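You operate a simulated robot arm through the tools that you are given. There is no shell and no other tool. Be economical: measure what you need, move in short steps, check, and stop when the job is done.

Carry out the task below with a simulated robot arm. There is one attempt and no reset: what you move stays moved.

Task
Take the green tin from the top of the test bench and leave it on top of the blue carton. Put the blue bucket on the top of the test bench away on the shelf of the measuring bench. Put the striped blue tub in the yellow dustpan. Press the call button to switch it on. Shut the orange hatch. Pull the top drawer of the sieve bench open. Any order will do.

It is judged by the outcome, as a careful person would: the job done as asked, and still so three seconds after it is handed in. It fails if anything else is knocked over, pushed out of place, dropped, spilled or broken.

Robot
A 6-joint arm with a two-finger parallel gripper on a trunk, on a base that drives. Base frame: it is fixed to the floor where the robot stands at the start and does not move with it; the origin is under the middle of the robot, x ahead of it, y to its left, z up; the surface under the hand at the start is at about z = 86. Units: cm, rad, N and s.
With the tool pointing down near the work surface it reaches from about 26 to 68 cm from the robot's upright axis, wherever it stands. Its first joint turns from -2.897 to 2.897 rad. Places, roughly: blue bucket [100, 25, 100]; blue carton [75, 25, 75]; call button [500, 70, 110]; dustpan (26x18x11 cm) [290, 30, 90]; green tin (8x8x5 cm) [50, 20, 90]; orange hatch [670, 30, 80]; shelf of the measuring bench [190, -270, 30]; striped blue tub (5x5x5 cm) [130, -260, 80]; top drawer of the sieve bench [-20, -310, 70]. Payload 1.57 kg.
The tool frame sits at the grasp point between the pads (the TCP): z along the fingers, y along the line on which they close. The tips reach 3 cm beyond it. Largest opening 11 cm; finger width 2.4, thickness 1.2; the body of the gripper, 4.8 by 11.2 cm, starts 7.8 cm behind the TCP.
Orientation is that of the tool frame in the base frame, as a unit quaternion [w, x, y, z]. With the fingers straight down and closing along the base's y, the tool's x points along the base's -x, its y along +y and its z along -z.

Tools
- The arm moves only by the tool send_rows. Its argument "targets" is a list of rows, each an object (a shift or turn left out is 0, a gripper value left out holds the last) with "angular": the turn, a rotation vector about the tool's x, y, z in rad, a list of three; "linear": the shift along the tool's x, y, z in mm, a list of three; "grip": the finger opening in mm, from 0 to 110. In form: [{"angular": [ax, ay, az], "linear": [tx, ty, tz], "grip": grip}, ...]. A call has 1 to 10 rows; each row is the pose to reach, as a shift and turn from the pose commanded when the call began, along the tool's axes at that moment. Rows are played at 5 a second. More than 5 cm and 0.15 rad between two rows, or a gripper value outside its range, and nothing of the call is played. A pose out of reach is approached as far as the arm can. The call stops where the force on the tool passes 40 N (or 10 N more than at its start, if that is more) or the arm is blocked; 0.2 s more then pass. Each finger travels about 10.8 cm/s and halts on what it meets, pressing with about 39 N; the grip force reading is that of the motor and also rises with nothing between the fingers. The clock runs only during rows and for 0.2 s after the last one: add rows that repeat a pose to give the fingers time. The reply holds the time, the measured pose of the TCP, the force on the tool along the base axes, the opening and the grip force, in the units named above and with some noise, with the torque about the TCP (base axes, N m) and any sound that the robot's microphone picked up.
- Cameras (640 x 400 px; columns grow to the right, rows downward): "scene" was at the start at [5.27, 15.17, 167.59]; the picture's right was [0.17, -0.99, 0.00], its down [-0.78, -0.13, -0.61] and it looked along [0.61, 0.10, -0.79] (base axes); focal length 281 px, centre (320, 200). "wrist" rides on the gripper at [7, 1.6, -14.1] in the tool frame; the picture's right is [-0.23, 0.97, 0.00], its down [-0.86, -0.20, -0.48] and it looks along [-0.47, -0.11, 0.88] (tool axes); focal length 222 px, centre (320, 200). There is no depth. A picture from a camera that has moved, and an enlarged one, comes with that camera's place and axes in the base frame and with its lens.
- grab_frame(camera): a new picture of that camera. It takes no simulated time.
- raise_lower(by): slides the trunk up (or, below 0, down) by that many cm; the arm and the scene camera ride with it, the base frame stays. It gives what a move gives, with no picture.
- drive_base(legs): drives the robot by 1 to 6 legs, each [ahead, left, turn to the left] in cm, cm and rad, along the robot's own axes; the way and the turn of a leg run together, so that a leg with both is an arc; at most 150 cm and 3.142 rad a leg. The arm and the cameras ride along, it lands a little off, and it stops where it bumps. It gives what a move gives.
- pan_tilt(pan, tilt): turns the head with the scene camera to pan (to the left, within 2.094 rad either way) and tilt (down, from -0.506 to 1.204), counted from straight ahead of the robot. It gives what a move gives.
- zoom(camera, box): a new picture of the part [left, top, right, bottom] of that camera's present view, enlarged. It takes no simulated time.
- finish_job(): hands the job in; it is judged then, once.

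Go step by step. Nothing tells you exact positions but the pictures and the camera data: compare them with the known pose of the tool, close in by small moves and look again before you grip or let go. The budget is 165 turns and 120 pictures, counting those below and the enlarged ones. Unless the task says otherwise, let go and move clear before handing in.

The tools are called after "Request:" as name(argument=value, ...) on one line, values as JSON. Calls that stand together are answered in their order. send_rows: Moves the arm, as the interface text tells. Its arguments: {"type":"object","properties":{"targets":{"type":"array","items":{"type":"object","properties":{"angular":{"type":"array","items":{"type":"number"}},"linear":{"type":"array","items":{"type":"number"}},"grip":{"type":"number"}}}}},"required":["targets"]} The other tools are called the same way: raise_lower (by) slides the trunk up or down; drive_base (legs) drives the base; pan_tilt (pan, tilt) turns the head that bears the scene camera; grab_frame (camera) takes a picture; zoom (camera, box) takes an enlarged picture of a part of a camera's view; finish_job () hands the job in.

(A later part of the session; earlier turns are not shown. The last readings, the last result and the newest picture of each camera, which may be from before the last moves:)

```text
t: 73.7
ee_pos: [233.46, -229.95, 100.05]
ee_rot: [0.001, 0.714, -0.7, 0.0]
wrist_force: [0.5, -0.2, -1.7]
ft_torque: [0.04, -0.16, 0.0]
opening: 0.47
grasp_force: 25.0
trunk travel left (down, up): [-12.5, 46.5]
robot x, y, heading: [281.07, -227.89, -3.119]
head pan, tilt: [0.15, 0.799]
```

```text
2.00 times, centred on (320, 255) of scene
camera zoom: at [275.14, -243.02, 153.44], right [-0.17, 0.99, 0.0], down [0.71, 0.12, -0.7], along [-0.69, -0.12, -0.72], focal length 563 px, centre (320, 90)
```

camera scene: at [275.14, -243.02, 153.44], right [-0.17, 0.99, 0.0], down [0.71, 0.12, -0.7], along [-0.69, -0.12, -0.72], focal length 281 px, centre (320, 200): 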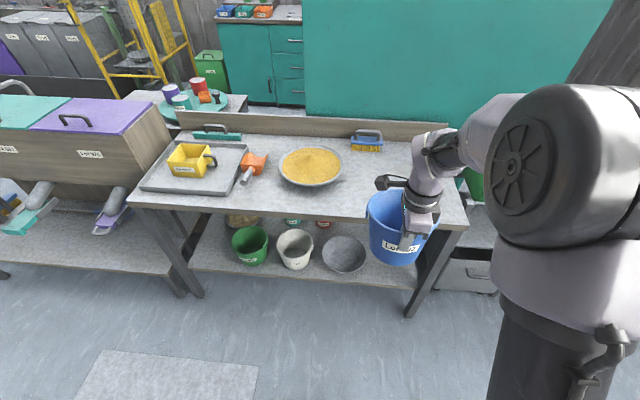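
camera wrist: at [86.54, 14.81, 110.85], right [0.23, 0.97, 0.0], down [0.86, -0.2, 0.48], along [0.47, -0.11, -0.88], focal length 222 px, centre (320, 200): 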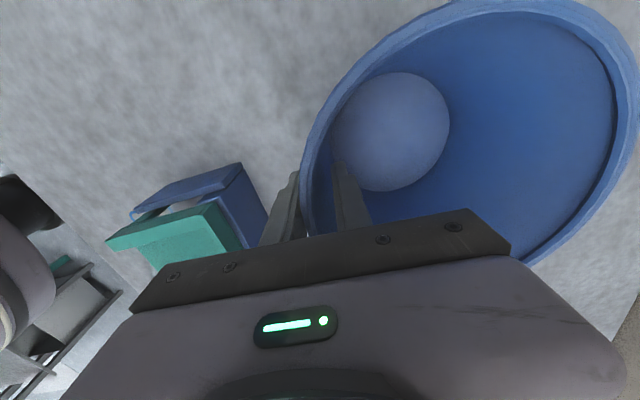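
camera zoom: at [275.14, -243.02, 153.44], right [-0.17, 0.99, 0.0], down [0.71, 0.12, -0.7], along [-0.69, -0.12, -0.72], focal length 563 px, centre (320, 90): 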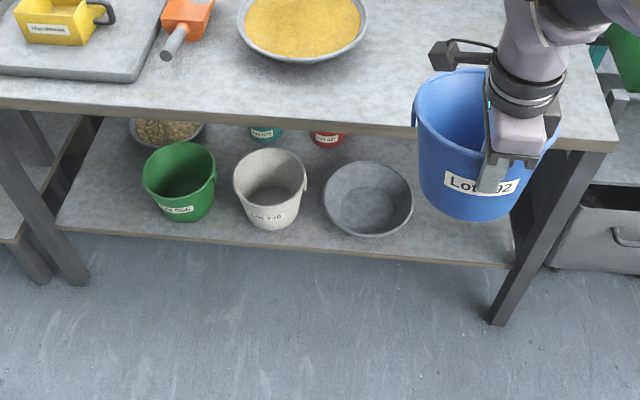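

The free shelf spot is at right front (~[201, -222]), between basin and right leg. To fit under the top I need a different grip: set the bucket on the free table area near [199, -243], then regrip its side rim with the tool pitched. Drive closer first.

Request:
drive_base(legs=[[22, 5, 0]])

Request:
send_rows(targets=[{"angular": [0, 0, -0.14], "linear": [0, 0, 0]}, {"angular": [0, 0, -0.28], "linear": [0, 0, 0]}, {"angular": [0, 0, -0.42], "linear": [0, 0, 0]}, {"angular": [0, 0, -0.56], "linear": [0, 0, 0]}, {"angular": [0, 0, -0.6], "linear": [0, 0, 0]}, {"angular": [0, 0, -0.6], "linear": [0, 0, 0]}])

Request:
grab_frame(camera="scene")

Request:
grab_frame(camera="wrist")

```text
t: 75.4
ee_pos: [210.86, -235.21, 100.02]
ee_rot: [0.0, 0.716, -0.699, 0.0]
wrist_force: [0.5, -0.5, -1.9]
ft_torque: [-0.02, -0.13, -0.04]
opening: 0.44
grasp_force: 24.7
trunk travel left (down, up): [-12.5, 46.5]
robot x, y, heading: [258.6, -233.1, -3.119]
head pan, tilt: [0.15, 0.799]
```

```text
t: 76.8
ee_pos: [211.02, -235.31, 99.93]
ee_rot: [0.0, 0.89, -0.456, -0.001]
wrist_force: [-0.3, 0.5, -2.2]
ft_torque: [0.07, -0.1, 0.03]
opening: 0.44
grasp_force: 25.1
trunk travel left (down, up): [-12.5, 46.5]
robot x, y, heading: [258.95, -232.99, -3.125]
head pan, tilt: [0.15, 0.799]
```

```text
80 pictures are left
camera scene: at [252.79, -248.33, 153.44], right [-0.17, 0.99, 0.0], down [0.71, 0.12, -0.7], along [-0.69, -0.12, -0.72], focal length 281 px, centre (320, 200)
```

scene: 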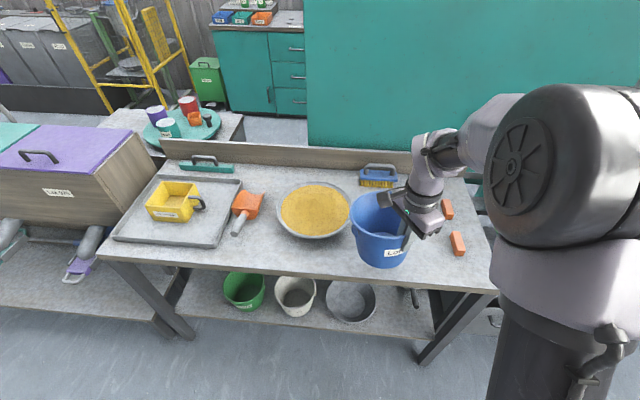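

```text
79 pictures are left
camera wrist: at [213.83, -241.89, 113.93], right [-0.92, -0.39, 0.0], down [-0.34, 0.81, 0.48], along [-0.18, 0.44, -0.88], focal length 222 px, centre (320, 200)
```

wrist: 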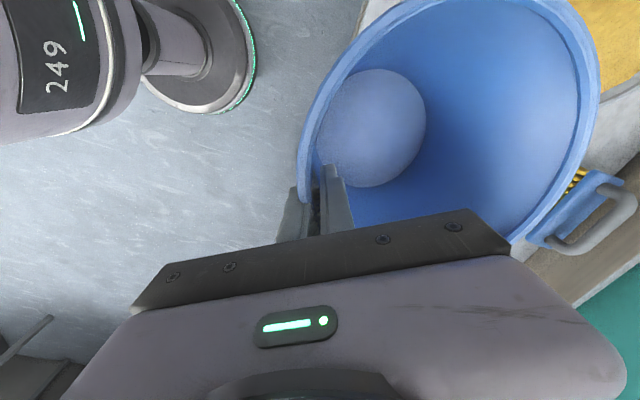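

Pan and blocks are clear of the target [199.5, -239]. Move there and lower most of the way.

Request:
send_rows(targets=[{"linear": [-37, 31, 0]}, {"linear": [-37, 31, 40]}, {"linear": [-37, 31, 80]}, {"linear": [-37, 31, 95]}, {"linear": [-37, 31, 95]}])

Request:
grab_frame(camera="scene")

```text
t: 78.0
ee_pos: [206.5, -234.01, 90.71]
ee_rot: [0.002, 0.89, -0.456, -0.002]
wrist_force: [2.3, 9.0, 28.9]
ft_torque: [-1.07, 1.54, -0.38]
opening: 1.18
grasp_force: 29.1
trunk travel left (down, up): [-12.5, 46.5]
robot x, y, heading: [258.43, -233.24, -3.121]
head pan, tilt: [0.15, 0.799]
```

```text
78 pictures are left
camera scene: at [253.1, -248.18, 153.49], right [-0.17, 0.99, 0.0], down [0.71, 0.12, -0.7], along [-0.69, -0.12, -0.72], focal length 281 px, centre (320, 200)
```

scene: 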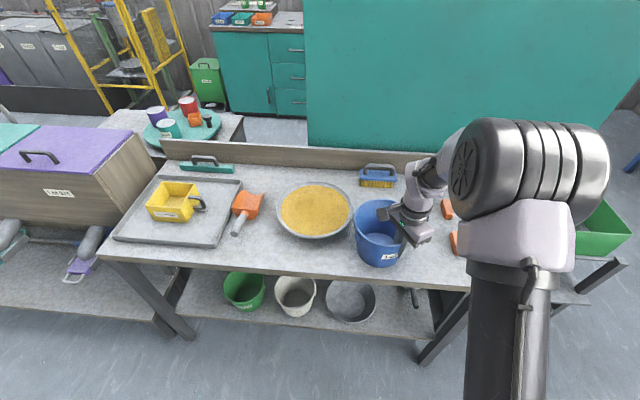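

The bucket touches down earlier than expected (table ≈ z 80–81). Ease up a bit to relieve and check.

Request:
send_rows(targets=[{"linear": [0, 0, -4]}, {"linear": [0, 0, -8]}, {"linear": [0, 0, -8]}])

Request:
zoom(camera="scene", box=[310, 160, 470, 290])

```text
t: 78.8
ee_pos: [206.38, -234.32, 91.32]
ee_rot: [0.0, 0.89, -0.456, -0.001]
wrist_force: [-3.9, -3.7, 9.3]
ft_torque: [-1.16, 1.3, 0.14]
opening: 0.88
grasp_force: 27.4
trunk travel left (down, up): [-12.5, 46.5]
robot x, y, heading: [258.7, -233.22, -3.126]
head pan, tilt: [0.15, 0.799]
```

```text
3.08 times, centred on (390, 225) of scene
camera zoom: at [252.86, -248.37, 153.44], right [-0.17, 0.99, 0.0], down [0.71, 0.12, -0.7], along [-0.69, -0.12, -0.72], focal length 866 px, centre (105, 123)
```

zoom: 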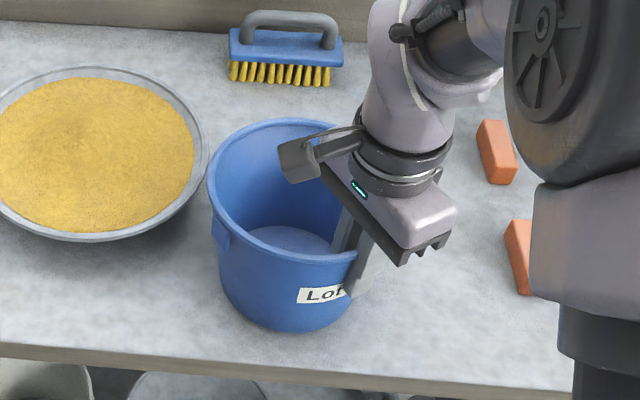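

Bucket is sitting on the table. Raise 4 mm more, open and lift off.

Request:
send_rows(targets=[{"linear": [0, 0, -4]}, {"linear": [0, 0, -4]}, {"linear": [0, 0, -4], "grip": 20}, {"linear": [0, 0, -4], "grip": 40}, {"linear": [0, 0, -4]}, {"linear": [0, 0, -40]}, {"linear": [0, 0, -80]}, {"linear": [0, 0, -120]}, {"linear": [0, 0, -120]}])

Request:
grab_frame(camera="wrist")

Request:
zoom(camera="scene", box=[310, 160, 470, 290])

```text
t: 80.8
ee_pos: [206.4, -234.03, 103.37]
ee_rot: [0.0, 0.89, -0.457, 0.0]
wrist_force: [-0.7, -0.3, -0.2]
ft_torque: [-0.01, 0.01, -0.01]
opening: 4.0
grasp_force: 0.0
trunk travel left (down, up): [-12.5, 46.5]
robot x, y, heading: [258.69, -233.05, -3.122]
head pan, tilt: [0.15, 0.799]
```

```text
76 pictures are left
camera wrist: at [209.19, -240.72, 117.36], right [-0.92, -0.38, 0.0], down [-0.34, 0.81, 0.48], along [-0.18, 0.44, -0.88], focal length 222 px, centre (320, 200)
```

wrist: 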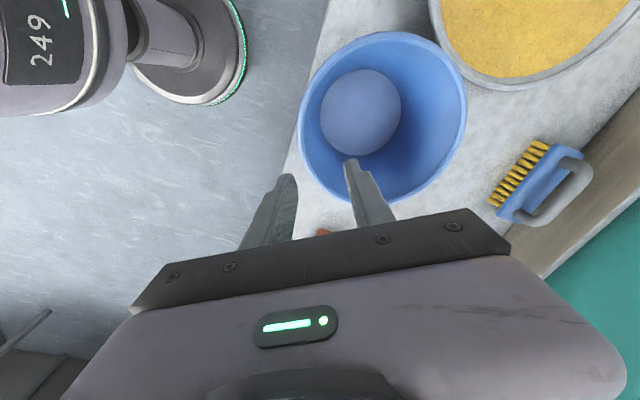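

```text
3.08 times, centred on (390, 225) of scene
camera zoom: at [252.8, -248.33, 153.44], right [-0.17, 0.99, 0.0], down [0.71, 0.12, -0.7], along [-0.69, -0.12, -0.72], focal length 866 px, centre (105, 123)
```

zoom: 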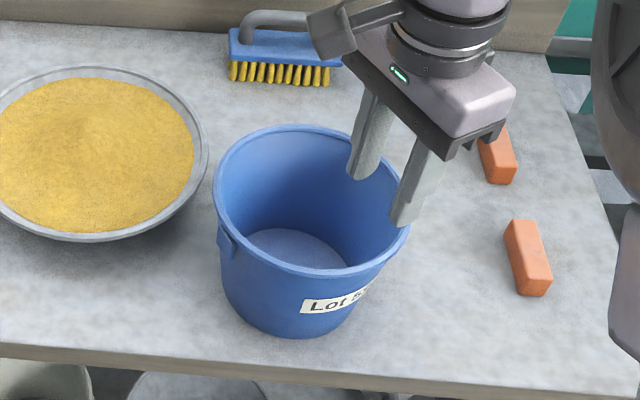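

The bucket stands upright on the table, rim centre ≈[201.5, -239.5], rim z≈93. Now raise, unwind the tool yaw, then pitch it for a side-rim grip.

Request:
send_rows(targets=[{"angular": [0, 0, -0.135], "linear": [0, 0, -20]}, {"angular": [0, 0, -0.27], "linear": [0, 0, -40]}, {"angular": [0, 0, -0.405], "linear": [0, 0, -60]}, {"angular": [0, 0, -0.54], "linear": [0, 0, -80]}, {"angular": [0, 0, -0.675], "linear": [0, 0, -80]}, {"angular": [0, 0, -0.81], "linear": [0, 0, -80]}, {"angular": [0, 0, -0.947], "linear": [0, 0, -80]}, {"angular": [0, 0, -0.947], "linear": [0, 0, -80]}])

Request:
send_rows(targets=[{"angular": [0, -0.14, 0], "linear": [0, 20, 0]}, {"angular": [0, -0.28, 0], "linear": [0, 50, 0]}, {"angular": [0, -0.42, 0], "linear": [0, 80, 0]}, {"angular": [0, -0.56, 0], "linear": [0, 110, 0]}, {"angular": [0, -0.7, 0], "linear": [0, 135, 0]}, {"angular": [0, -0.7, 0], "linear": [0, 135, 0], "grip": 50}])

Request:
grab_frame(camera="wrist")

Request:
grab_frame(camera="scene")

```text
t: 82.6
ee_pos: [206.46, -234.18, 111.11]
ee_rot: [0.0, 1.0, 0.001, 0.0]
wrist_force: [0.3, -0.2, -0.1]
ft_torque: [-0.02, 0.01, 0.0]
opening: 4.01
grasp_force: 0.1
trunk travel left (down, up): [-12.5, 46.5]
robot x, y, heading: [258.76, -233.11, -3.122]
head pan, tilt: [0.15, 0.799]
```

```text
t: 84.0
ee_pos: [206.31, -247.47, 111.24]
ee_rot: [0.0, 0.939, 0.001, -0.344]
wrist_force: [0.6, 0.0, 0.3]
ft_torque: [0.03, 0.04, 0.03]
opening: 4.98
grasp_force: 0.1
trunk travel left (down, up): [-12.5, 46.5]
robot x, y, heading: [258.15, -233.13, -3.121]
head pan, tilt: [0.15, 0.799]
```

```text
74 pictures are left
camera wrist: at [220.72, -249.23, 117.51], right [-0.17, -0.97, 0.15], down [-0.34, 0.2, 0.92], along [-0.92, 0.11, -0.37], focal length 222 px, centre (320, 200)
```

wrist: 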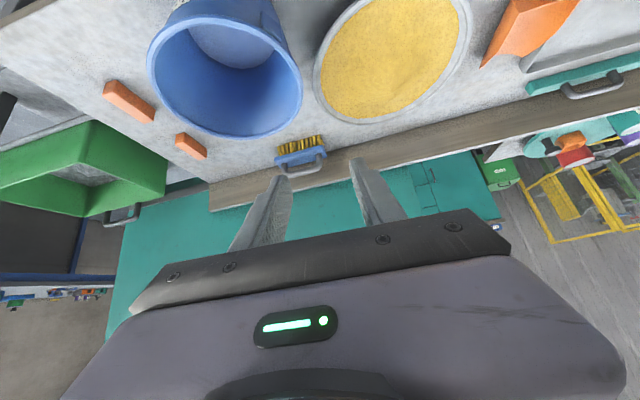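

```text
73 pictures are left
camera scene: at [252.81, -248.32, 153.44], right [-0.17, 0.99, 0.0], down [0.71, 0.12, -0.7], along [-0.69, -0.12, -0.72], focal length 281 px, centre (320, 200)
```

scene: 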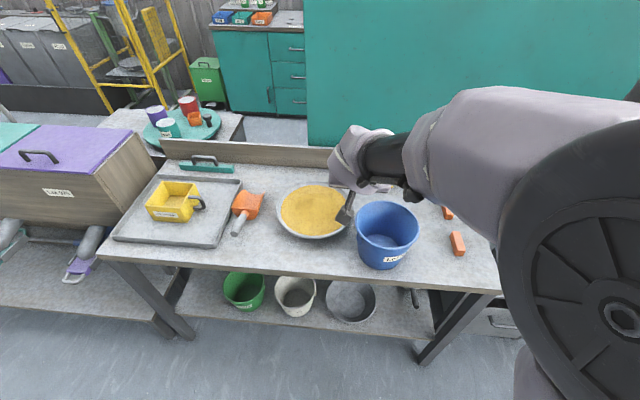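

Rim side wall is at y≈-247 and x≈202. Approach to just above the rim and look.

Request:
send_rows(targets=[{"linear": [30, -6, 30], "grip": 50}, {"linear": [60, -6, 60]}, {"linear": [90, -6, 85]}, {"linear": [100, -6, 105]}, {"linear": [100, -6, 105]}])

Request:
grab_frame(camera="wrist")

Request:
zoom(camera="scene", box=[310, 160, 470, 290])

```text
t: 85.2
ee_pos: [207.24, -246.96, 97.17]
ee_rot: [0.001, 0.939, 0.0, -0.344]
wrist_force: [0.6, -0.9, 19.6]
ft_torque: [0.42, 0.2, -0.01]
opening: 4.87
grasp_force: 0.0
trunk travel left (down, up): [-12.5, 46.5]
robot x, y, heading: [258.8, -232.75, -3.119]
head pan, tilt: [0.15, 0.799]
```

```text
72 pictures are left
camera wrist: at [221.72, -248.74, 103.19], right [-0.17, -0.97, 0.15], down [-0.34, 0.2, 0.92], along [-0.92, 0.11, -0.37], focal length 222 px, centre (320, 200)
```

wrist: 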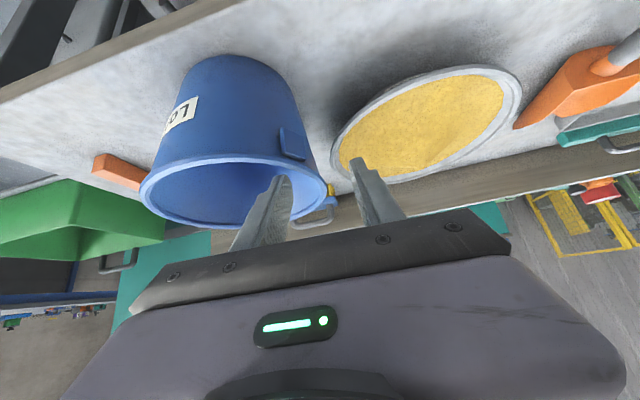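

```text
3.08 times, centred on (390, 225) of scene
camera zoom: at [253.0, -248.31, 153.47], right [-0.17, 0.99, 0.0], down [0.71, 0.12, -0.7], along [-0.69, -0.12, -0.72], focal length 866 px, centre (105, 123)
```

zoom: 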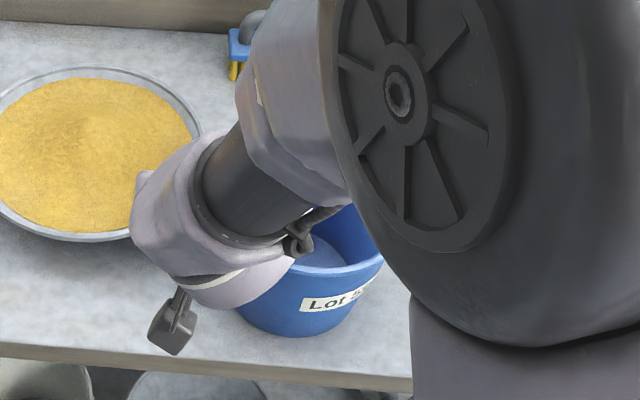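

The inner fingertip is resting on the rim (rim a bit higher, ~94). Lift off, move over, and come down inside.

Request:
send_rows(targets=[{"linear": [-16, 0, -19]}, {"linear": [-37, 0, -2]}, {"linear": [-53, 0, 18]}, {"linear": [-53, 0, 18]}])

Request:
grab_frame(camera="wrist")

```text
t: 86.2
ee_pos: [202.08, -247.1, 98.87]
ee_rot: [0.0, 0.939, 0.0, -0.343]
wrist_force: [-0.3, 0.7, 0.1]
ft_torque: [-0.01, 0.02, 0.03]
opening: 5.0
grasp_force: 0.1
trunk travel left (down, up): [-12.5, 46.5]
robot x, y, heading: [258.54, -233.05, -3.124]
head pan, tilt: [0.15, 0.799]
```

```text
70 pictures are left
camera wrist: at [216.38, -248.7, 104.99], right [-0.17, -0.97, 0.15], down [-0.35, 0.2, 0.92], along [-0.92, 0.11, -0.37], focal length 222 px, centre (320, 200)
```

wrist: 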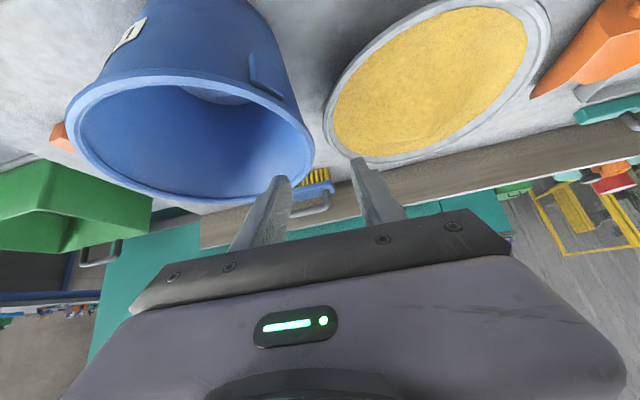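

Aligned: the rim passes between the fingertips. Descend 7 cm and close.

Request:
send_rows(targets=[{"linear": [16, 0, 19]}, {"linear": [32, 0, 38]}, {"linear": [45, 0, 54]}, {"linear": [45, 0, 54], "grip": 20}, {"linear": [45, 0, 54], "grip": 0}, {"linear": [45, 0, 54]}, {"linear": [45, 0, 54]}])

Request:
grab_frame(camera="wrist")

```text
t: 87.8
ee_pos: [202.14, -247.0, 91.9]
ee_rot: [0.0, 0.939, 0.0, -0.343]
wrist_force: [-0.7, 0.0, 0.7]
ft_torque: [0.29, 0.14, 0.14]
opening: 1.49
grasp_force: 31.2
trunk travel left (down, up): [-12.5, 46.5]
robot x, y, heading: [258.8, -233.3, -3.122]
head pan, tilt: [0.15, 0.799]
```

```text
69 pictures are left
camera wrist: at [216.45, -248.66, 98.1], right [-0.17, -0.97, 0.15], down [-0.35, 0.2, 0.92], along [-0.92, 0.11, -0.37], focal length 222 px, centre (320, 200)
```

wrist: 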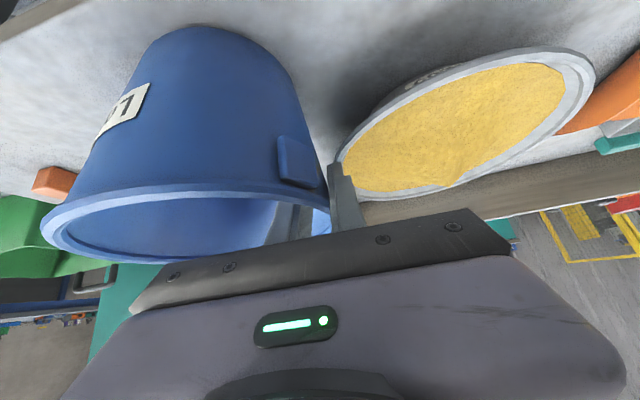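

Opening reads 1.5 cm, so the outer pad probably sits on the lug. Reopen, shift 1.5 cm forward away from the lug, and close again.

Request:
send_rows(targets=[{"grip": 50}, {"grip": 50}, {"linear": [-11, 0, 10]}, {"linear": [-11, 0, 10]}, {"linear": [-11, 0, 10], "grip": 20}, {"linear": [-11, 0, 10], "grip": 0}, {"linear": [-11, 0, 10]}, {"linear": [-11, 0, 10]}])

Request:
zoom(camera="wrist", box=[200, 100, 400, 260])

```text
t: 89.6
ee_pos: [200.54, -247.05, 91.92]
ee_rot: [0.0, 0.939, 0.0, -0.343]
wrist_force: [1.1, 2.3, 4.7]
ft_torque: [0.71, 0.2, -0.19]
opening: 1.64
grasp_force: 31.4
trunk travel left (down, up): [-12.5, 46.5]
robot x, y, heading: [258.67, -232.93, -3.121]
head pan, tilt: [0.15, 0.799]
```

```text
2.50 times, centred on (300, 180) of wrist
camera zoom: at [214.94, -248.68, 97.97], right [-0.17, -0.97, 0.15], down [-0.35, 0.2, 0.92], along [-0.92, 0.11, -0.37], focal length 555 px, centre (370, 250)
```

zoom: 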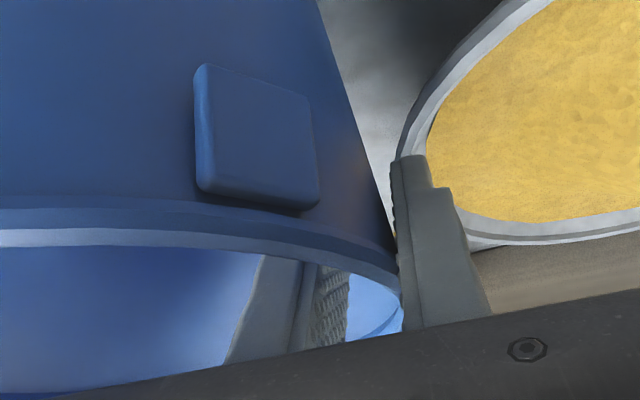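

The outer pad catches the lip because the wall slants. Reopen, roll the tool ~0.22 rad to match the wall slope, then close.

Request:
send_rows(targets=[{"grip": 50}, {"grip": 50}, {"angular": [0.084, 0, -0.071], "linear": [-3, 0, -4]}, {"angular": [0.168, 0, -0.142], "linear": [-3, 0, -4]}, {"angular": [0.168, 0, -0.142], "linear": [-3, 0, -4], "grip": 20}, {"angular": [0.168, 0, -0.142], "linear": [-3, 0, -4], "grip": 0}, {"angular": [0.168, 0, -0.142], "linear": [-3, 0, -4]}, {"angular": [0.168, 0, -0.142], "linear": [-3, 0, -4]}])

Request:
zoom(camera="wrist", box=[200, 100, 400, 260])

```text
t: 91.4
ee_pos: [200.63, -247.09, 92.22]
ee_rot: [-0.103, 0.934, 0.037, -0.34]
wrist_force: [0.4, -0.8, -0.5]
ft_torque: [-0.13, -0.01, 0.01]
opening: 1.3
grasp_force: 30.2
trunk travel left (down, up): [-12.5, 46.5]
robot x, y, heading: [258.74, -233.15, -3.122]
head pan, tilt: [0.15, 0.799]
```

```text
2.50 times, centred on (300, 180) of wrist
camera zoom: at [214.98, -249.98, 97.9], right [-0.17, -0.98, -0.07], down [-0.35, -0.01, 0.94], along [-0.92, 0.19, -0.34], focal length 555 px, centre (370, 250)
```

zoom: 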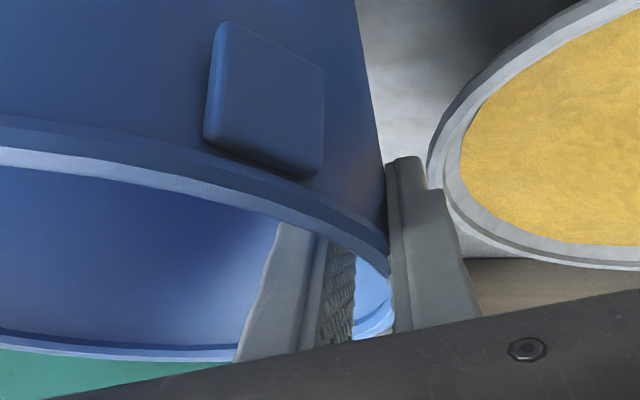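

Now torques are small: a well-seated grip. Lift 3 cm vertically to test.

Request:
send_rows(targets=[{"linear": [-6, -2, -7.5]}, {"linear": [-12.6, -4.4, -15]}, {"linear": [-18.8, -6.5, -22.4]}, {"linear": [-18.8, -6.5, -22.4]}])

Request:
grab_frame(camera="scene")

Request:
grab_frame(camera="wrist")

```text
t: 92.4
ee_pos: [200.48, -247.02, 95.36]
ee_rot: [-0.104, 0.933, 0.037, -0.341]
wrist_force: [0.3, 1.0, -1.4]
ft_torque: [-0.11, -0.01, 0.0]
opening: 1.3
grasp_force: 29.1
trunk travel left (down, up): [-12.5, 46.5]
robot x, y, heading: [258.78, -233.11, -3.125]
head pan, tilt: [0.15, 0.799]
```

```text
66 pictures are left
camera scene: at [252.79, -248.33, 153.44], right [-0.17, 0.99, 0.0], down [0.71, 0.12, -0.7], along [-0.69, -0.12, -0.72], focal length 281 px, centre (320, 200)
```

scene: 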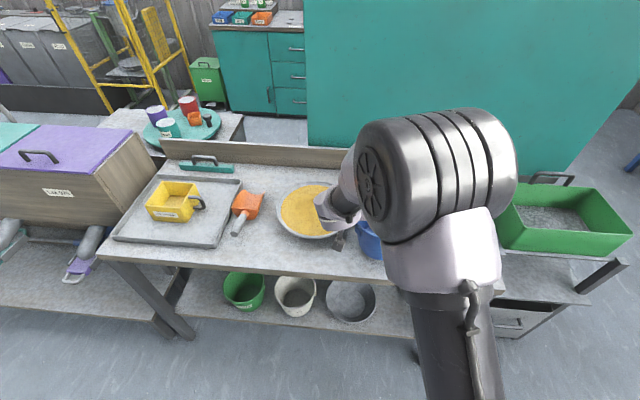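

```text
65 pictures are left
camera wrist: at [214.91, -250.04, 101.03], right [-0.17, -0.98, -0.07], down [-0.35, -0.01, 0.94], along [-0.92, 0.19, -0.34], focal length 222 px, centre (320, 200)
```

wrist: 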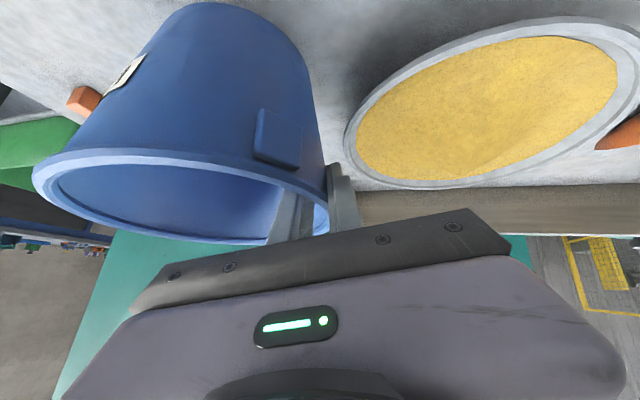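

Lifted cleanly. Back off from the bench, shift right 17 cm, lower the trunk fully, then lower the arm.

Request:
drive_base(legs=[[-34, -17, 0]])

Request:
raise_lower(by=-12.4)

Request:
send_rows(targets=[{"linear": [28.3, 9.8, 33.7]}, {"linear": [56.5, 19.6, 67.3]}, {"linear": [84.8, 29.4, 101]}, {"linear": [113, 39.2, 134.6]}, {"linear": [141.3, 49, 168.3]}, {"linear": [169.6, 58.9, 202]}, {"linear": [188.4, 65.4, 224.4]}, {"linear": [188.4, 65.4, 224.4]}])

Request:
grab_frame(camera="scene")

Request:
grab_frame(camera="wrist")

```text
t: 94.8
ee_pos: [234.43, -229.6, 95.37]
ee_rot: [-0.102, 0.934, 0.04, -0.341]
wrist_force: [0.2, 0.5, -1.5]
ft_torque: [-0.16, -0.01, -0.02]
opening: 1.29
grasp_force: 30.3
trunk travel left (down, up): [-12.5, 46.5]
robot x, y, heading: [292.47, -215.12, -3.117]
head pan, tilt: [0.15, 0.799]
```

```text
t: 96.4
ee_pos: [234.36, -229.72, 82.9]
ee_rot: [-0.102, 0.934, 0.041, -0.341]
wrist_force: [0.4, 0.7, -2.5]
ft_torque: [-0.15, 0.01, 0.02]
opening: 1.3
grasp_force: 30.3
trunk travel left (down, up): [-0.1, 58.9]
robot x, y, heading: [292.73, -215.17, -3.119]
head pan, tilt: [0.15, 0.799]
```

```text
t: 98.2
ee_pos: [234.36, -229.81, 52.91]
ee_rot: [-0.103, 0.933, 0.04, -0.341]
wrist_force: [0.3, -0.4, -1.9]
ft_torque: [-0.14, -0.02, -0.02]
opening: 1.28
grasp_force: 29.8
trunk travel left (down, up): [-0.1, 58.9]
robot x, y, heading: [292.59, -215.27, -3.112]
head pan, tilt: [0.15, 0.799]
```

```text
64 pictures are left
camera scene: at [286.62, -230.59, 141.04], right [-0.18, 0.98, 0.0], down [0.71, 0.13, -0.7], along [-0.69, -0.12, -0.72], focal length 281 px, centre (320, 200)
```

scene: 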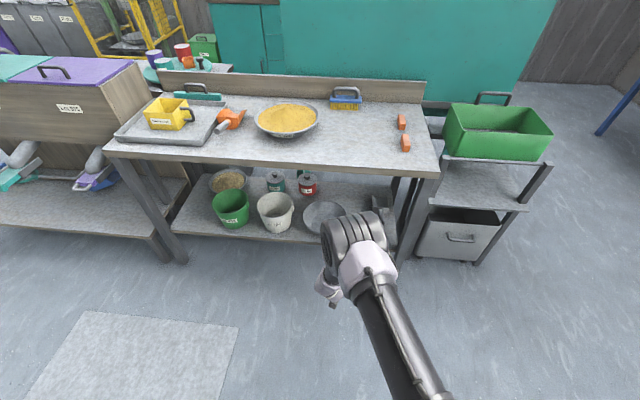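

```text
63 pictures are left
camera wrist: at [248.8, -232.72, 58.55], right [-0.17, -0.98, -0.07], down [-0.35, -0.01, 0.94], along [-0.92, 0.18, -0.34], focal length 222 px, centre (320, 200)
```

wrist: 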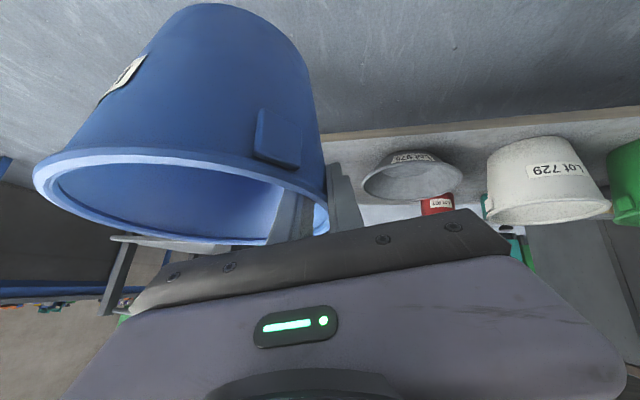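

The shelf is at about z=30, basin edge at y≈-233, leg inner face y≈-207.5, so the slot for the bucket (centre y≈-221.5) fits. Lower to just above shelf level outside, then drive in part way and check.

Request:
send_rows(targets=[{"linear": [22, 7.6, 26]}, {"linear": [44, 15.2, 52.4]}, {"linear": [44, 15.2, 52.4]}])

Request:
drive_base(legs=[[20, 0, 0]])

Request:
grab_frame(camera="scene")

Request:
grab_frame(camera="wrist")

```text
t: 99.0
ee_pos: [234.37, -229.74, 45.88]
ee_rot: [-0.102, 0.934, 0.041, -0.341]
wrist_force: [-0.1, 0.4, -1.5]
ft_torque: [-0.06, 0.02, -0.01]
opening: 1.31
grasp_force: 29.5
trunk travel left (down, up): [-0.1, 58.9]
robot x, y, heading: [292.18, -215.44, -3.115]
head pan, tilt: [0.15, 0.799]
```

```text
t: 100.6
ee_pos: [214.44, -230.21, 45.97]
ee_rot: [-0.102, 0.934, 0.041, -0.341]
wrist_force: [-0.1, 0.1, -2.8]
ft_torque: [-0.11, 0.02, 0.04]
opening: 1.29
grasp_force: 29.9
trunk travel left (down, up): [-0.1, 58.9]
robot x, y, heading: [272.51, -215.69, -3.116]
head pan, tilt: [0.15, 0.799]
```

```text
62 pictures are left
camera scene: at [266.69, -231.12, 141.04], right [-0.18, 0.98, 0.0], down [0.71, 0.13, -0.7], along [-0.69, -0.12, -0.72], focal length 281 px, centre (320, 200)
```

scene: 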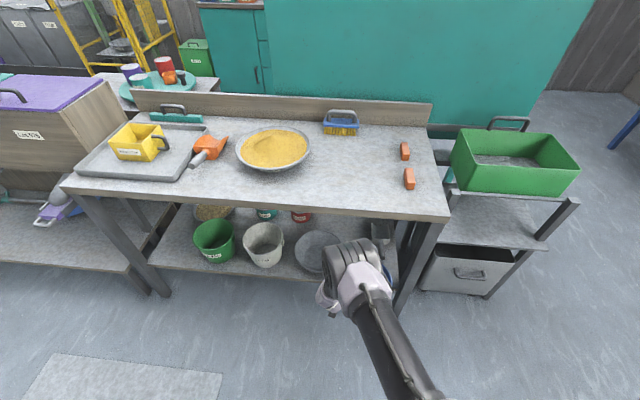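

```text
61 pictures are left
camera wrist: at [228.87, -233.16, 51.6], right [-0.17, -0.98, -0.07], down [-0.35, -0.01, 0.94], along [-0.92, 0.18, -0.34], focal length 222 px, centre (320, 200)
```

wrist: 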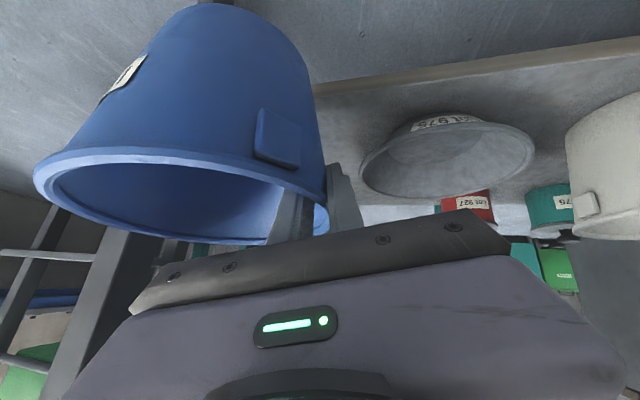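

Clear on both sides. Drive the remaining 14 cm in.

Request:
drive_base(legs=[[14, 0, 0]])

Request:
grab_frame(camera="scene")

Request:
grab_frame(camera="wrist")

```text
t: 101.9
ee_pos: [200.5, -230.68, 45.94]
ee_rot: [-0.101, 0.934, 0.042, -0.34]
wrist_force: [0.5, 0.7, -2.7]
ft_torque: [-0.13, 0.0, 0.01]
opening: 1.28
grasp_force: 29.9
trunk travel left (down, up): [-0.1, 58.9]
robot x, y, heading: [258.75, -216.18, -3.116]
head pan, tilt: [0.15, 0.799]
```

```text
60 pictures are left
camera scene: at [252.8, -231.49, 141.04], right [-0.18, 0.98, 0.0], down [0.71, 0.13, -0.7], along [-0.69, -0.12, -0.72], focal length 281 px, centre (320, 200)
```

scene: 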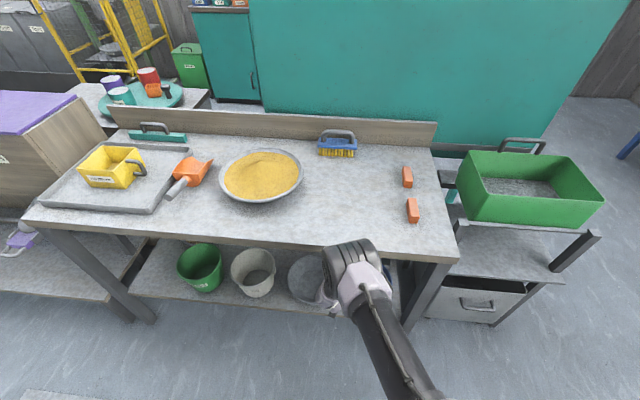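

```text
59 pictures are left
camera wrist: at [214.98, -233.52, 51.6], right [-0.17, -0.98, -0.07], down [-0.35, -0.01, 0.94], along [-0.92, 0.18, -0.34], focal length 222 px, centre (320, 200)
```

wrist: 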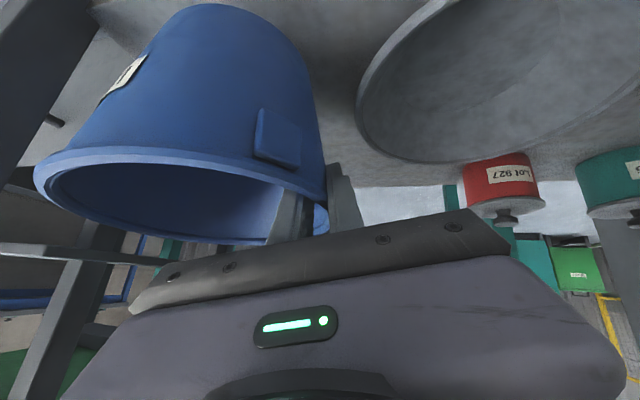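

In place over the shelf, with space around. Lower gently.

Request:
send_rows(targets=[{"linear": [6.3, 2.2, 7.5]}, {"linear": [12.6, 4.4, 15]}, {"linear": [15.7, 5.5, 18.7]}, {"linear": [15.7, 5.5, 18.7]}])

```text
t: 102.9
ee_pos: [200.59, -230.68, 43.5]
ee_rot: [-0.102, 0.933, 0.042, -0.341]
wrist_force: [0.3, 0.4, -1.9]
ft_torque: [-0.16, -0.02, -0.04]
opening: 1.29
grasp_force: 30.0
trunk travel left (down, up): [-0.1, 58.9]
robot x, y, heading: [258.64, -216.16, -3.117]
head pan, tilt: [0.15, 0.799]
```

Request:
send_rows(targets=[{"linear": [3.1, 1.1, 3.7]}, {"linear": [5, 1.7, 6]}, {"linear": [5, 1.7, 6]}])

```text
t: 103.7
ee_pos: [200.46, -230.75, 42.57]
ee_rot: [-0.102, 0.934, 0.041, -0.341]
wrist_force: [-0.1, -0.8, -1.5]
ft_torque: [-0.13, -0.01, -0.02]
opening: 1.27
grasp_force: 29.2
trunk travel left (down, up): [-0.1, 58.9]
robot x, y, heading: [258.15, -216.35, -3.111]
head pan, tilt: [0.15, 0.799]
```

Request:
send_rows(targets=[{"linear": [2.5, 0.9, 3]}, {"linear": [4.4, 1.5, 5.2]}, {"linear": [4.4, 1.5, 5.2]}])

Request:
grab_frame(camera="wrist")

```text
t: 104.5
ee_pos: [200.41, -230.64, 41.98]
ee_rot: [-0.102, 0.934, 0.042, -0.341]
wrist_force: [0.8, 0.3, -2.1]
ft_torque: [-0.17, 0.02, 0.02]
opening: 1.3
grasp_force: 30.2
trunk travel left (down, up): [-0.1, 58.9]
robot x, y, heading: [258.81, -216.0, -3.117]
head pan, tilt: [0.15, 0.799]
```

```text
58 pictures are left
camera wrist: at [214.88, -233.51, 47.63], right [-0.17, -0.98, -0.07], down [-0.35, -0.01, 0.94], along [-0.92, 0.18, -0.34], focal length 222 px, centre (320, 200)
```

wrist: 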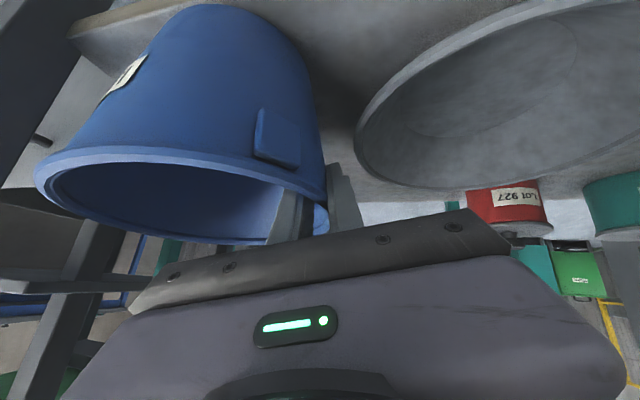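

Request:
send_rows(targets=[{"linear": [2.5, 0.9, 3]}, {"linear": [3.8, 1.3, 4.5]}, {"linear": [3.8, 1.3, 4.5]}])

Request:
send_rows(targets=[{"linear": [2.5, 0.9, 3]}, {"linear": [2.5, 0.9, 3]}])

```text
t: 105.3
ee_pos: [200.45, -230.78, 41.55]
ee_rot: [-0.102, 0.933, 0.041, -0.343]
wrist_force: [4.1, -4.2, 30.3]
ft_torque: [0.15, -1.09, -0.22]
opening: 1.28
grasp_force: 29.6
trunk travel left (down, up): [-0.1, 58.9]
robot x, y, heading: [258.66, -215.77, -3.113]
head pan, tilt: [0.15, 0.799]
```

```text
t: 105.7
ee_pos: [200.17, -230.81, 41.5]
ee_rot: [-0.101, 0.932, 0.041, -0.346]
wrist_force: [3.7, -0.7, 19.0]
ft_torque: [0.29, -0.68, -0.07]
opening: 1.32
grasp_force: 29.7
trunk travel left (down, up): [-0.1, 58.9]
robot x, y, heading: [258.41, -216.39, -3.117]
head pan, tilt: [0.15, 0.799]
stopped in row 1: the force on the tool passed its limit at 43 N (the readings are from after the stop); the commanded pose is now the measured one
```

The bucket is down on the shelf. Ease up 2 mm, open, and withdraw along the tool axis.

Request:
send_rows(targets=[{"linear": [-1.5, -0.5, -1.8]}, {"linear": [-1.5, -0.5, -1.8], "grip": 20}, {"linear": [-1.5, -0.5, -1.8], "grip": 38}, {"linear": [-1.5, -0.5, -1.8]}, {"linear": [-1.5, -0.5, -1.8]}, {"linear": [-1.5, -0.5, -30]}, {"linear": [-1.5, -0.5, -60]}, {"linear": [-1.5, -0.5, -95]}, {"linear": [-1.5, -0.5, -95]}])

Request:
grab_frame(camera="wrist")

```text
t: 107.7
ee_pos: [206.27, -232.28, 48.37]
ee_rot: [-0.102, 0.933, 0.041, -0.344]
wrist_force: [-0.7, 0.3, 0.5]
ft_torque: [-0.03, -0.02, -0.01]
opening: 3.81
grasp_force: 0.1
trunk travel left (down, up): [-0.1, 58.9]
robot x, y, heading: [258.22, -216.04, -3.114]
head pan, tilt: [0.15, 0.799]
```

```text
57 pictures are left
camera wrist: at [220.73, -235.17, 53.99], right [-0.17, -0.98, -0.07], down [-0.34, -0.01, 0.94], along [-0.93, 0.18, -0.33], focal length 222 px, centre (320, 200)
```

wrist: 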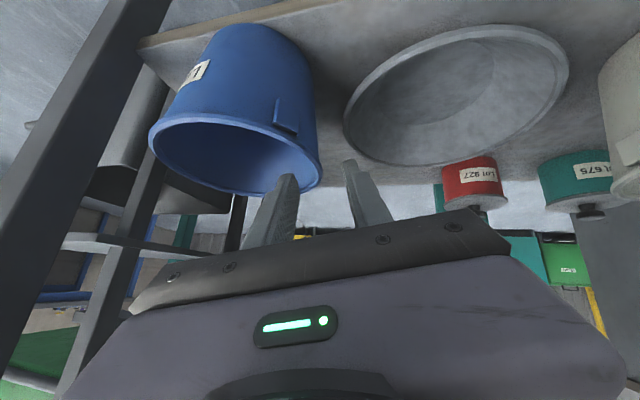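

The bucket stands upright on the shelf. Withdraw further and back the base away.

Request:
send_rows(targets=[{"linear": [0, 0, -25]}, {"linear": [0, 0, -40]}, {"linear": [0, 0, -40]}])

Request:
drive_base(legs=[[-40, 0, 0]])

Request:
raise_lower(by=27)

Request:
grab_frame(camera="scene")

```text
t: 108.5
ee_pos: [208.94, -232.94, 51.4]
ee_rot: [-0.102, 0.932, 0.041, -0.344]
wrist_force: [0.3, -0.6, -0.4]
ft_torque: [0.0, 0.03, 0.01]
opening: 3.81
grasp_force: 0.0
trunk travel left (down, up): [-0.1, 58.9]
robot x, y, heading: [258.52, -216.13, -3.111]
head pan, tilt: [0.15, 0.799]
```

```text
t: 111.0
ee_pos: [248.79, -231.71, 51.42]
ee_rot: [-0.101, 0.933, 0.04, -0.344]
wrist_force: [-0.1, -0.9, 0.6]
ft_torque: [0.03, 0.0, 0.0]
opening: 3.81
grasp_force: 0.0
trunk travel left (down, up): [-0.1, 58.9]
robot x, y, heading: [298.32, -215.14, -3.111]
head pan, tilt: [0.15, 0.799]
```

```text
t: 113.7
ee_pos: [248.87, -231.75, 78.3]
ee_rot: [-0.102, 0.933, 0.039, -0.344]
wrist_force: [-0.5, 0.6, -0.3]
ft_torque: [0.0, 0.03, -0.02]
opening: 3.82
grasp_force: 0.0
trunk travel left (down, up): [-27.1, 31.9]
robot x, y, heading: [298.23, -214.95, -3.111]
head pan, tilt: [0.15, 0.799]
```

```text
56 pictures are left
camera scene: at [292.75, -230.44, 168.03], right [-0.18, 0.98, 0.0], down [0.71, 0.13, -0.7], along [-0.69, -0.12, -0.72], focal length 281 px, centre (320, 200)
```

scene: 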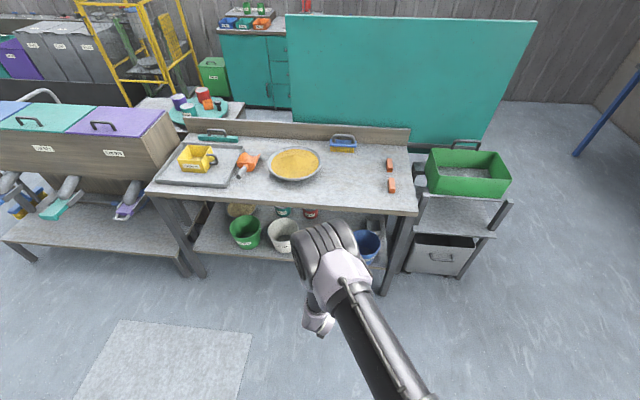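

Bucket done. Straighten the tool, raise, and drive around the north end to the -x side of the teal-legged bench for the striped tub.

Request:
send_rows(targets=[{"angular": [-0.042, 0.139, 0.015], "linear": [-12, -6, -22], "grip": 80}, {"angular": [-0.084, 0.278, 0.03], "linear": [-24, -12, -44]}, {"angular": [-0.127, 0.418, 0.045], "linear": [-36, -18, -66]}, {"angular": [-0.169, 0.557, 0.06], "linear": [-48, -24, -88]}, {"angular": [-0.211, 0.696, 0.0755], "linear": [-60, -30, -110]}, {"angular": [-0.211, 0.696, 0.0755], "linear": [-85, -35, -140]}, {"angular": [-0.211, 0.696, 0.0755], "linear": [-85, -35, -140]}])

Request:
raise_lower(by=15)

Request:
drive_base(legs=[[0, -115, 0], [150, 0, 0], [70, 0, 0], [0, 0, 3.111], [0, -120, 0], [0, -42, 0]])

Request:
pan_tilt(pan=0.0, tilt=0.9)

Request:
grab_frame(camera="scene")

```text
t: 115.3
ee_pos: [251.38, -231.69, 95.1]
ee_rot: [0.001, 1.0, 0.004, -0.002]
wrist_force: [0.5, 0.1, 0.6]
ft_torque: [0.0, 0.01, 0.01]
opening: 7.98
grasp_force: 0.1
out of reach, approached as far as the arm can: row 4
trunk travel left (down, up): [-27.1, 31.9]
robot x, y, heading: [298.64, -215.1, -3.117]
head pan, tilt: [0.15, 0.799]
```

```text
t: 117.1
ee_pos: [251.47, -231.87, 109.94]
ee_rot: [0.0, 1.0, 0.004, -0.003]
wrist_force: [-0.5, 0.1, -0.5]
ft_torque: [-0.02, -0.01, 0.0]
opening: 8.0
grasp_force: 0.1
trunk travel left (down, up): [-42.1, 16.9]
robot x, y, heading: [298.39, -214.47, -3.111]
head pan, tilt: [0.15, 0.799]
```

```text
t: 148.3
ee_pos: [127.07, -254.18, 109.94]
ee_rot: [0.003, -0.004, 1.0, 0.001]
wrist_force: [-0.3, -0.5, 0.2]
ft_torque: [-0.01, 0.0, 0.02]
opening: 8.01
grasp_force: 0.1
trunk travel left (down, up): [-42.1, 16.9]
robot x, y, heading: [79.93, -270.8, 0.027]
head pan, tilt: [0.15, 0.799]
```

```text
t: 149.0
ee_pos: [127.14, -254.18, 110.02]
ee_rot: [0.003, -0.004, 1.0, 0.0]
wrist_force: [0.0, -0.4, -0.3]
ft_torque: [0.0, 0.01, 0.01]
opening: 8.01
grasp_force: 0.0
trunk travel left (down, up): [-42.1, 16.9]
robot x, y, heading: [79.96, -271.0, 0.028]
head pan, tilt: [0.0, 0.901]
```

```text
55 pictures are left
camera scene: at [85.16, -256.86, 182.25], right [0.03, -1.0, 0.0], down [-0.78, -0.02, -0.62], along [0.62, 0.02, -0.78], focal length 281 px, centre (320, 200)
```

scene: 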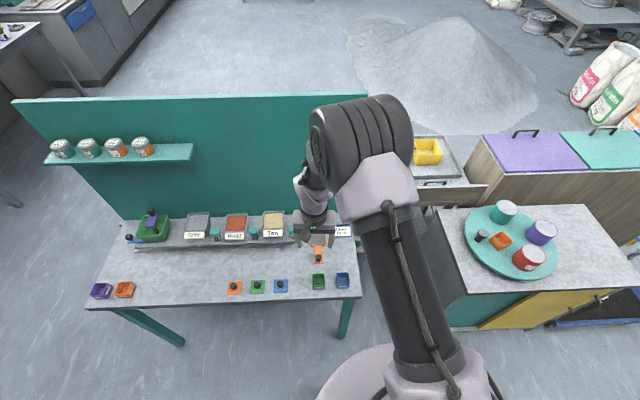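

I see small tubs at the near right corner. Zoom to identify the striped blue one.

Request:
zoom(camera="scene", box=[220, 240, 380, 320])

Request:
grab_frame(camera="wrist")

```text
4.00 times, centred on (300, 280) of scene
camera zoom: at [85.16, -256.86, 182.25], right [0.03, -1.0, 0.0], down [-0.78, -0.02, -0.62], along [0.62, 0.02, -0.78], focal length 1125 px, centre (400, -120)
```

zoom: 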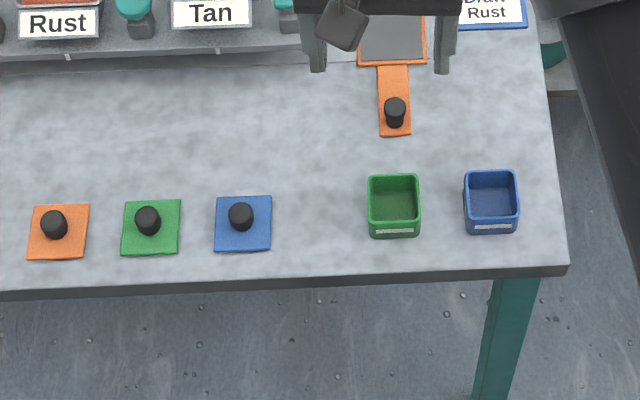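

```text
53 pictures are left
camera wrist: at [120.07, -252.62, 123.98], right [0.22, 0.98, 0.0], down [0.85, -0.19, 0.48], along [0.47, -0.1, -0.88], focal length 222 px, centre (320, 200)
```

wrist: 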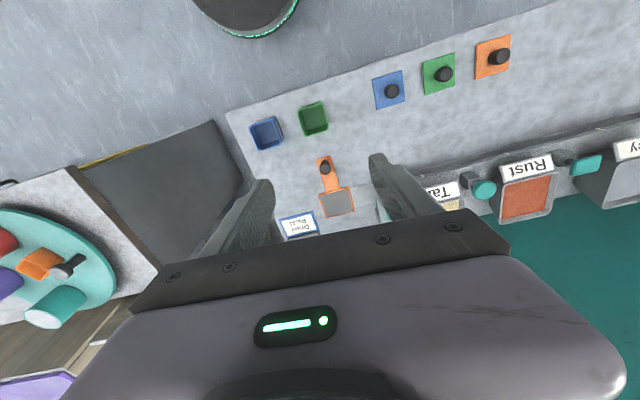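

The blue open tub at the corner is at ≈[125.7, -263.1], rim z≈87.5. Move above it with a 66 mm opening.

Request:
send_rows(targets=[{"linear": [5, -30, 20], "grip": 68}, {"linear": [10, -60, 45]}, {"linear": [15, -89, 80]}, {"linear": [15, -89, 110]}, {"linear": [15, -89, 110]}])

Request:
grab_frame(camera="wrist")

Request:
zoom(camera="scene", box=[260, 220, 420, 320])

```text
t: 150.2
ee_pos: [125.78, -263.05, 98.97]
ee_rot: [0.003, -0.005, 1.0, 0.001]
wrist_force: [-0.1, 0.5, -0.3]
ft_torque: [0.02, -0.01, -0.02]
opening: 6.8
grasp_force: 0.1
trunk travel left (down, up): [-42.1, 16.9]
robot x, y, heading: [80.37, -271.16, 0.025]
head pan, tilt: [0.0, 0.901]
```

```text
52 pictures are left
camera wrist: at [118.71, -261.52, 112.95], right [0.22, 0.98, 0.0], down [0.85, -0.19, 0.48], along [0.47, -0.1, -0.87], focal length 222 px, centre (320, 200)
```

wrist: 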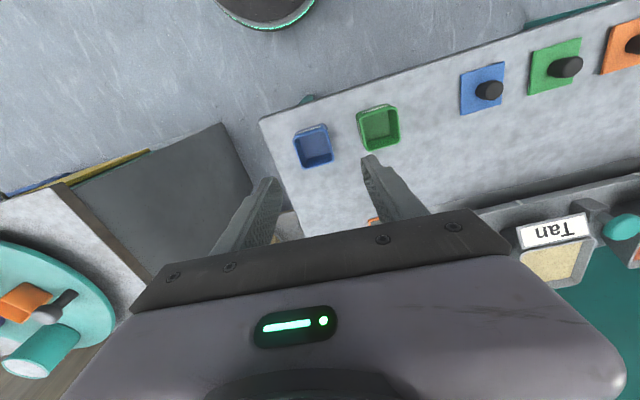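

```text
4.00 times, centred on (340, 270) of scene
camera zoom: at [85.12, -256.96, 182.26], right [0.03, -1.0, 0.0], down [-0.78, -0.02, -0.62], along [0.62, 0.02, -0.78], focal length 1125 px, centre (240, -80)
```

zoom: 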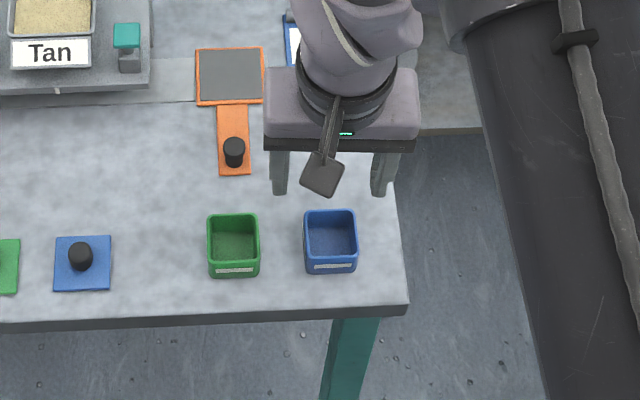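

Request:
send_rows(targets=[{"linear": [4, -5, 40]}, {"linear": [4, -5, 80]}, {"linear": [4, -5, 105]}, {"linear": [4, -5, 120]}, {"linear": [4, -5, 120]}])

Request:
grab_frame(camera="wrist")

Request:
zoom(camera="scene", box=[260, 220, 420, 320])

```text
t: 151.4
ee_pos: [125.39, -263.71, 87.0]
ee_rot: [0.004, -0.005, 1.0, 0.002]
wrist_force: [0.2, -0.6, -1.1]
ft_torque: [-0.02, -0.03, -0.01]
opening: 6.8
grasp_force: 0.1
trunk travel left (down, up): [-42.1, 16.9]
robot x, y, heading: [79.76, -271.47, 0.029]
head pan, tilt: [0.0, 0.901]
```

```text
50 pictures are left
camera wrist: at [118.33, -262.15, 100.9], right [0.22, 0.98, 0.0], down [0.85, -0.19, 0.48], along [0.47, -0.1, -0.88], focal length 222 px, centre (320, 200)
```

wrist: 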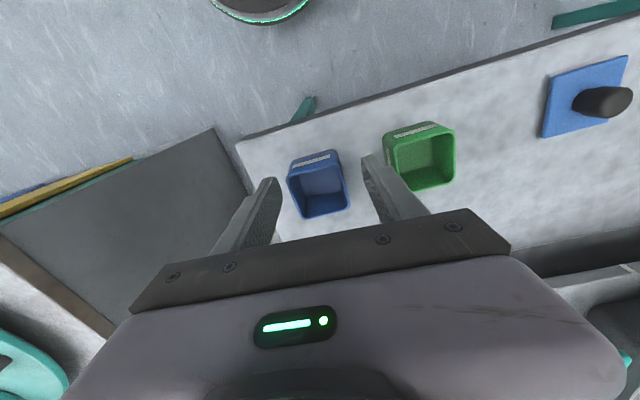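

```text
4.00 times, centred on (340, 270) of scene
camera zoom: at [85.15, -256.89, 182.25], right [0.03, -1.0, 0.0], down [-0.78, -0.02, -0.62], along [0.62, 0.02, -0.78], focal length 1125 px, centre (240, -80)
```

zoom: 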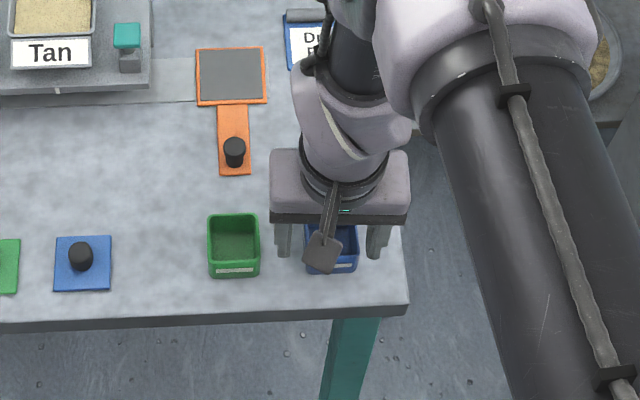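

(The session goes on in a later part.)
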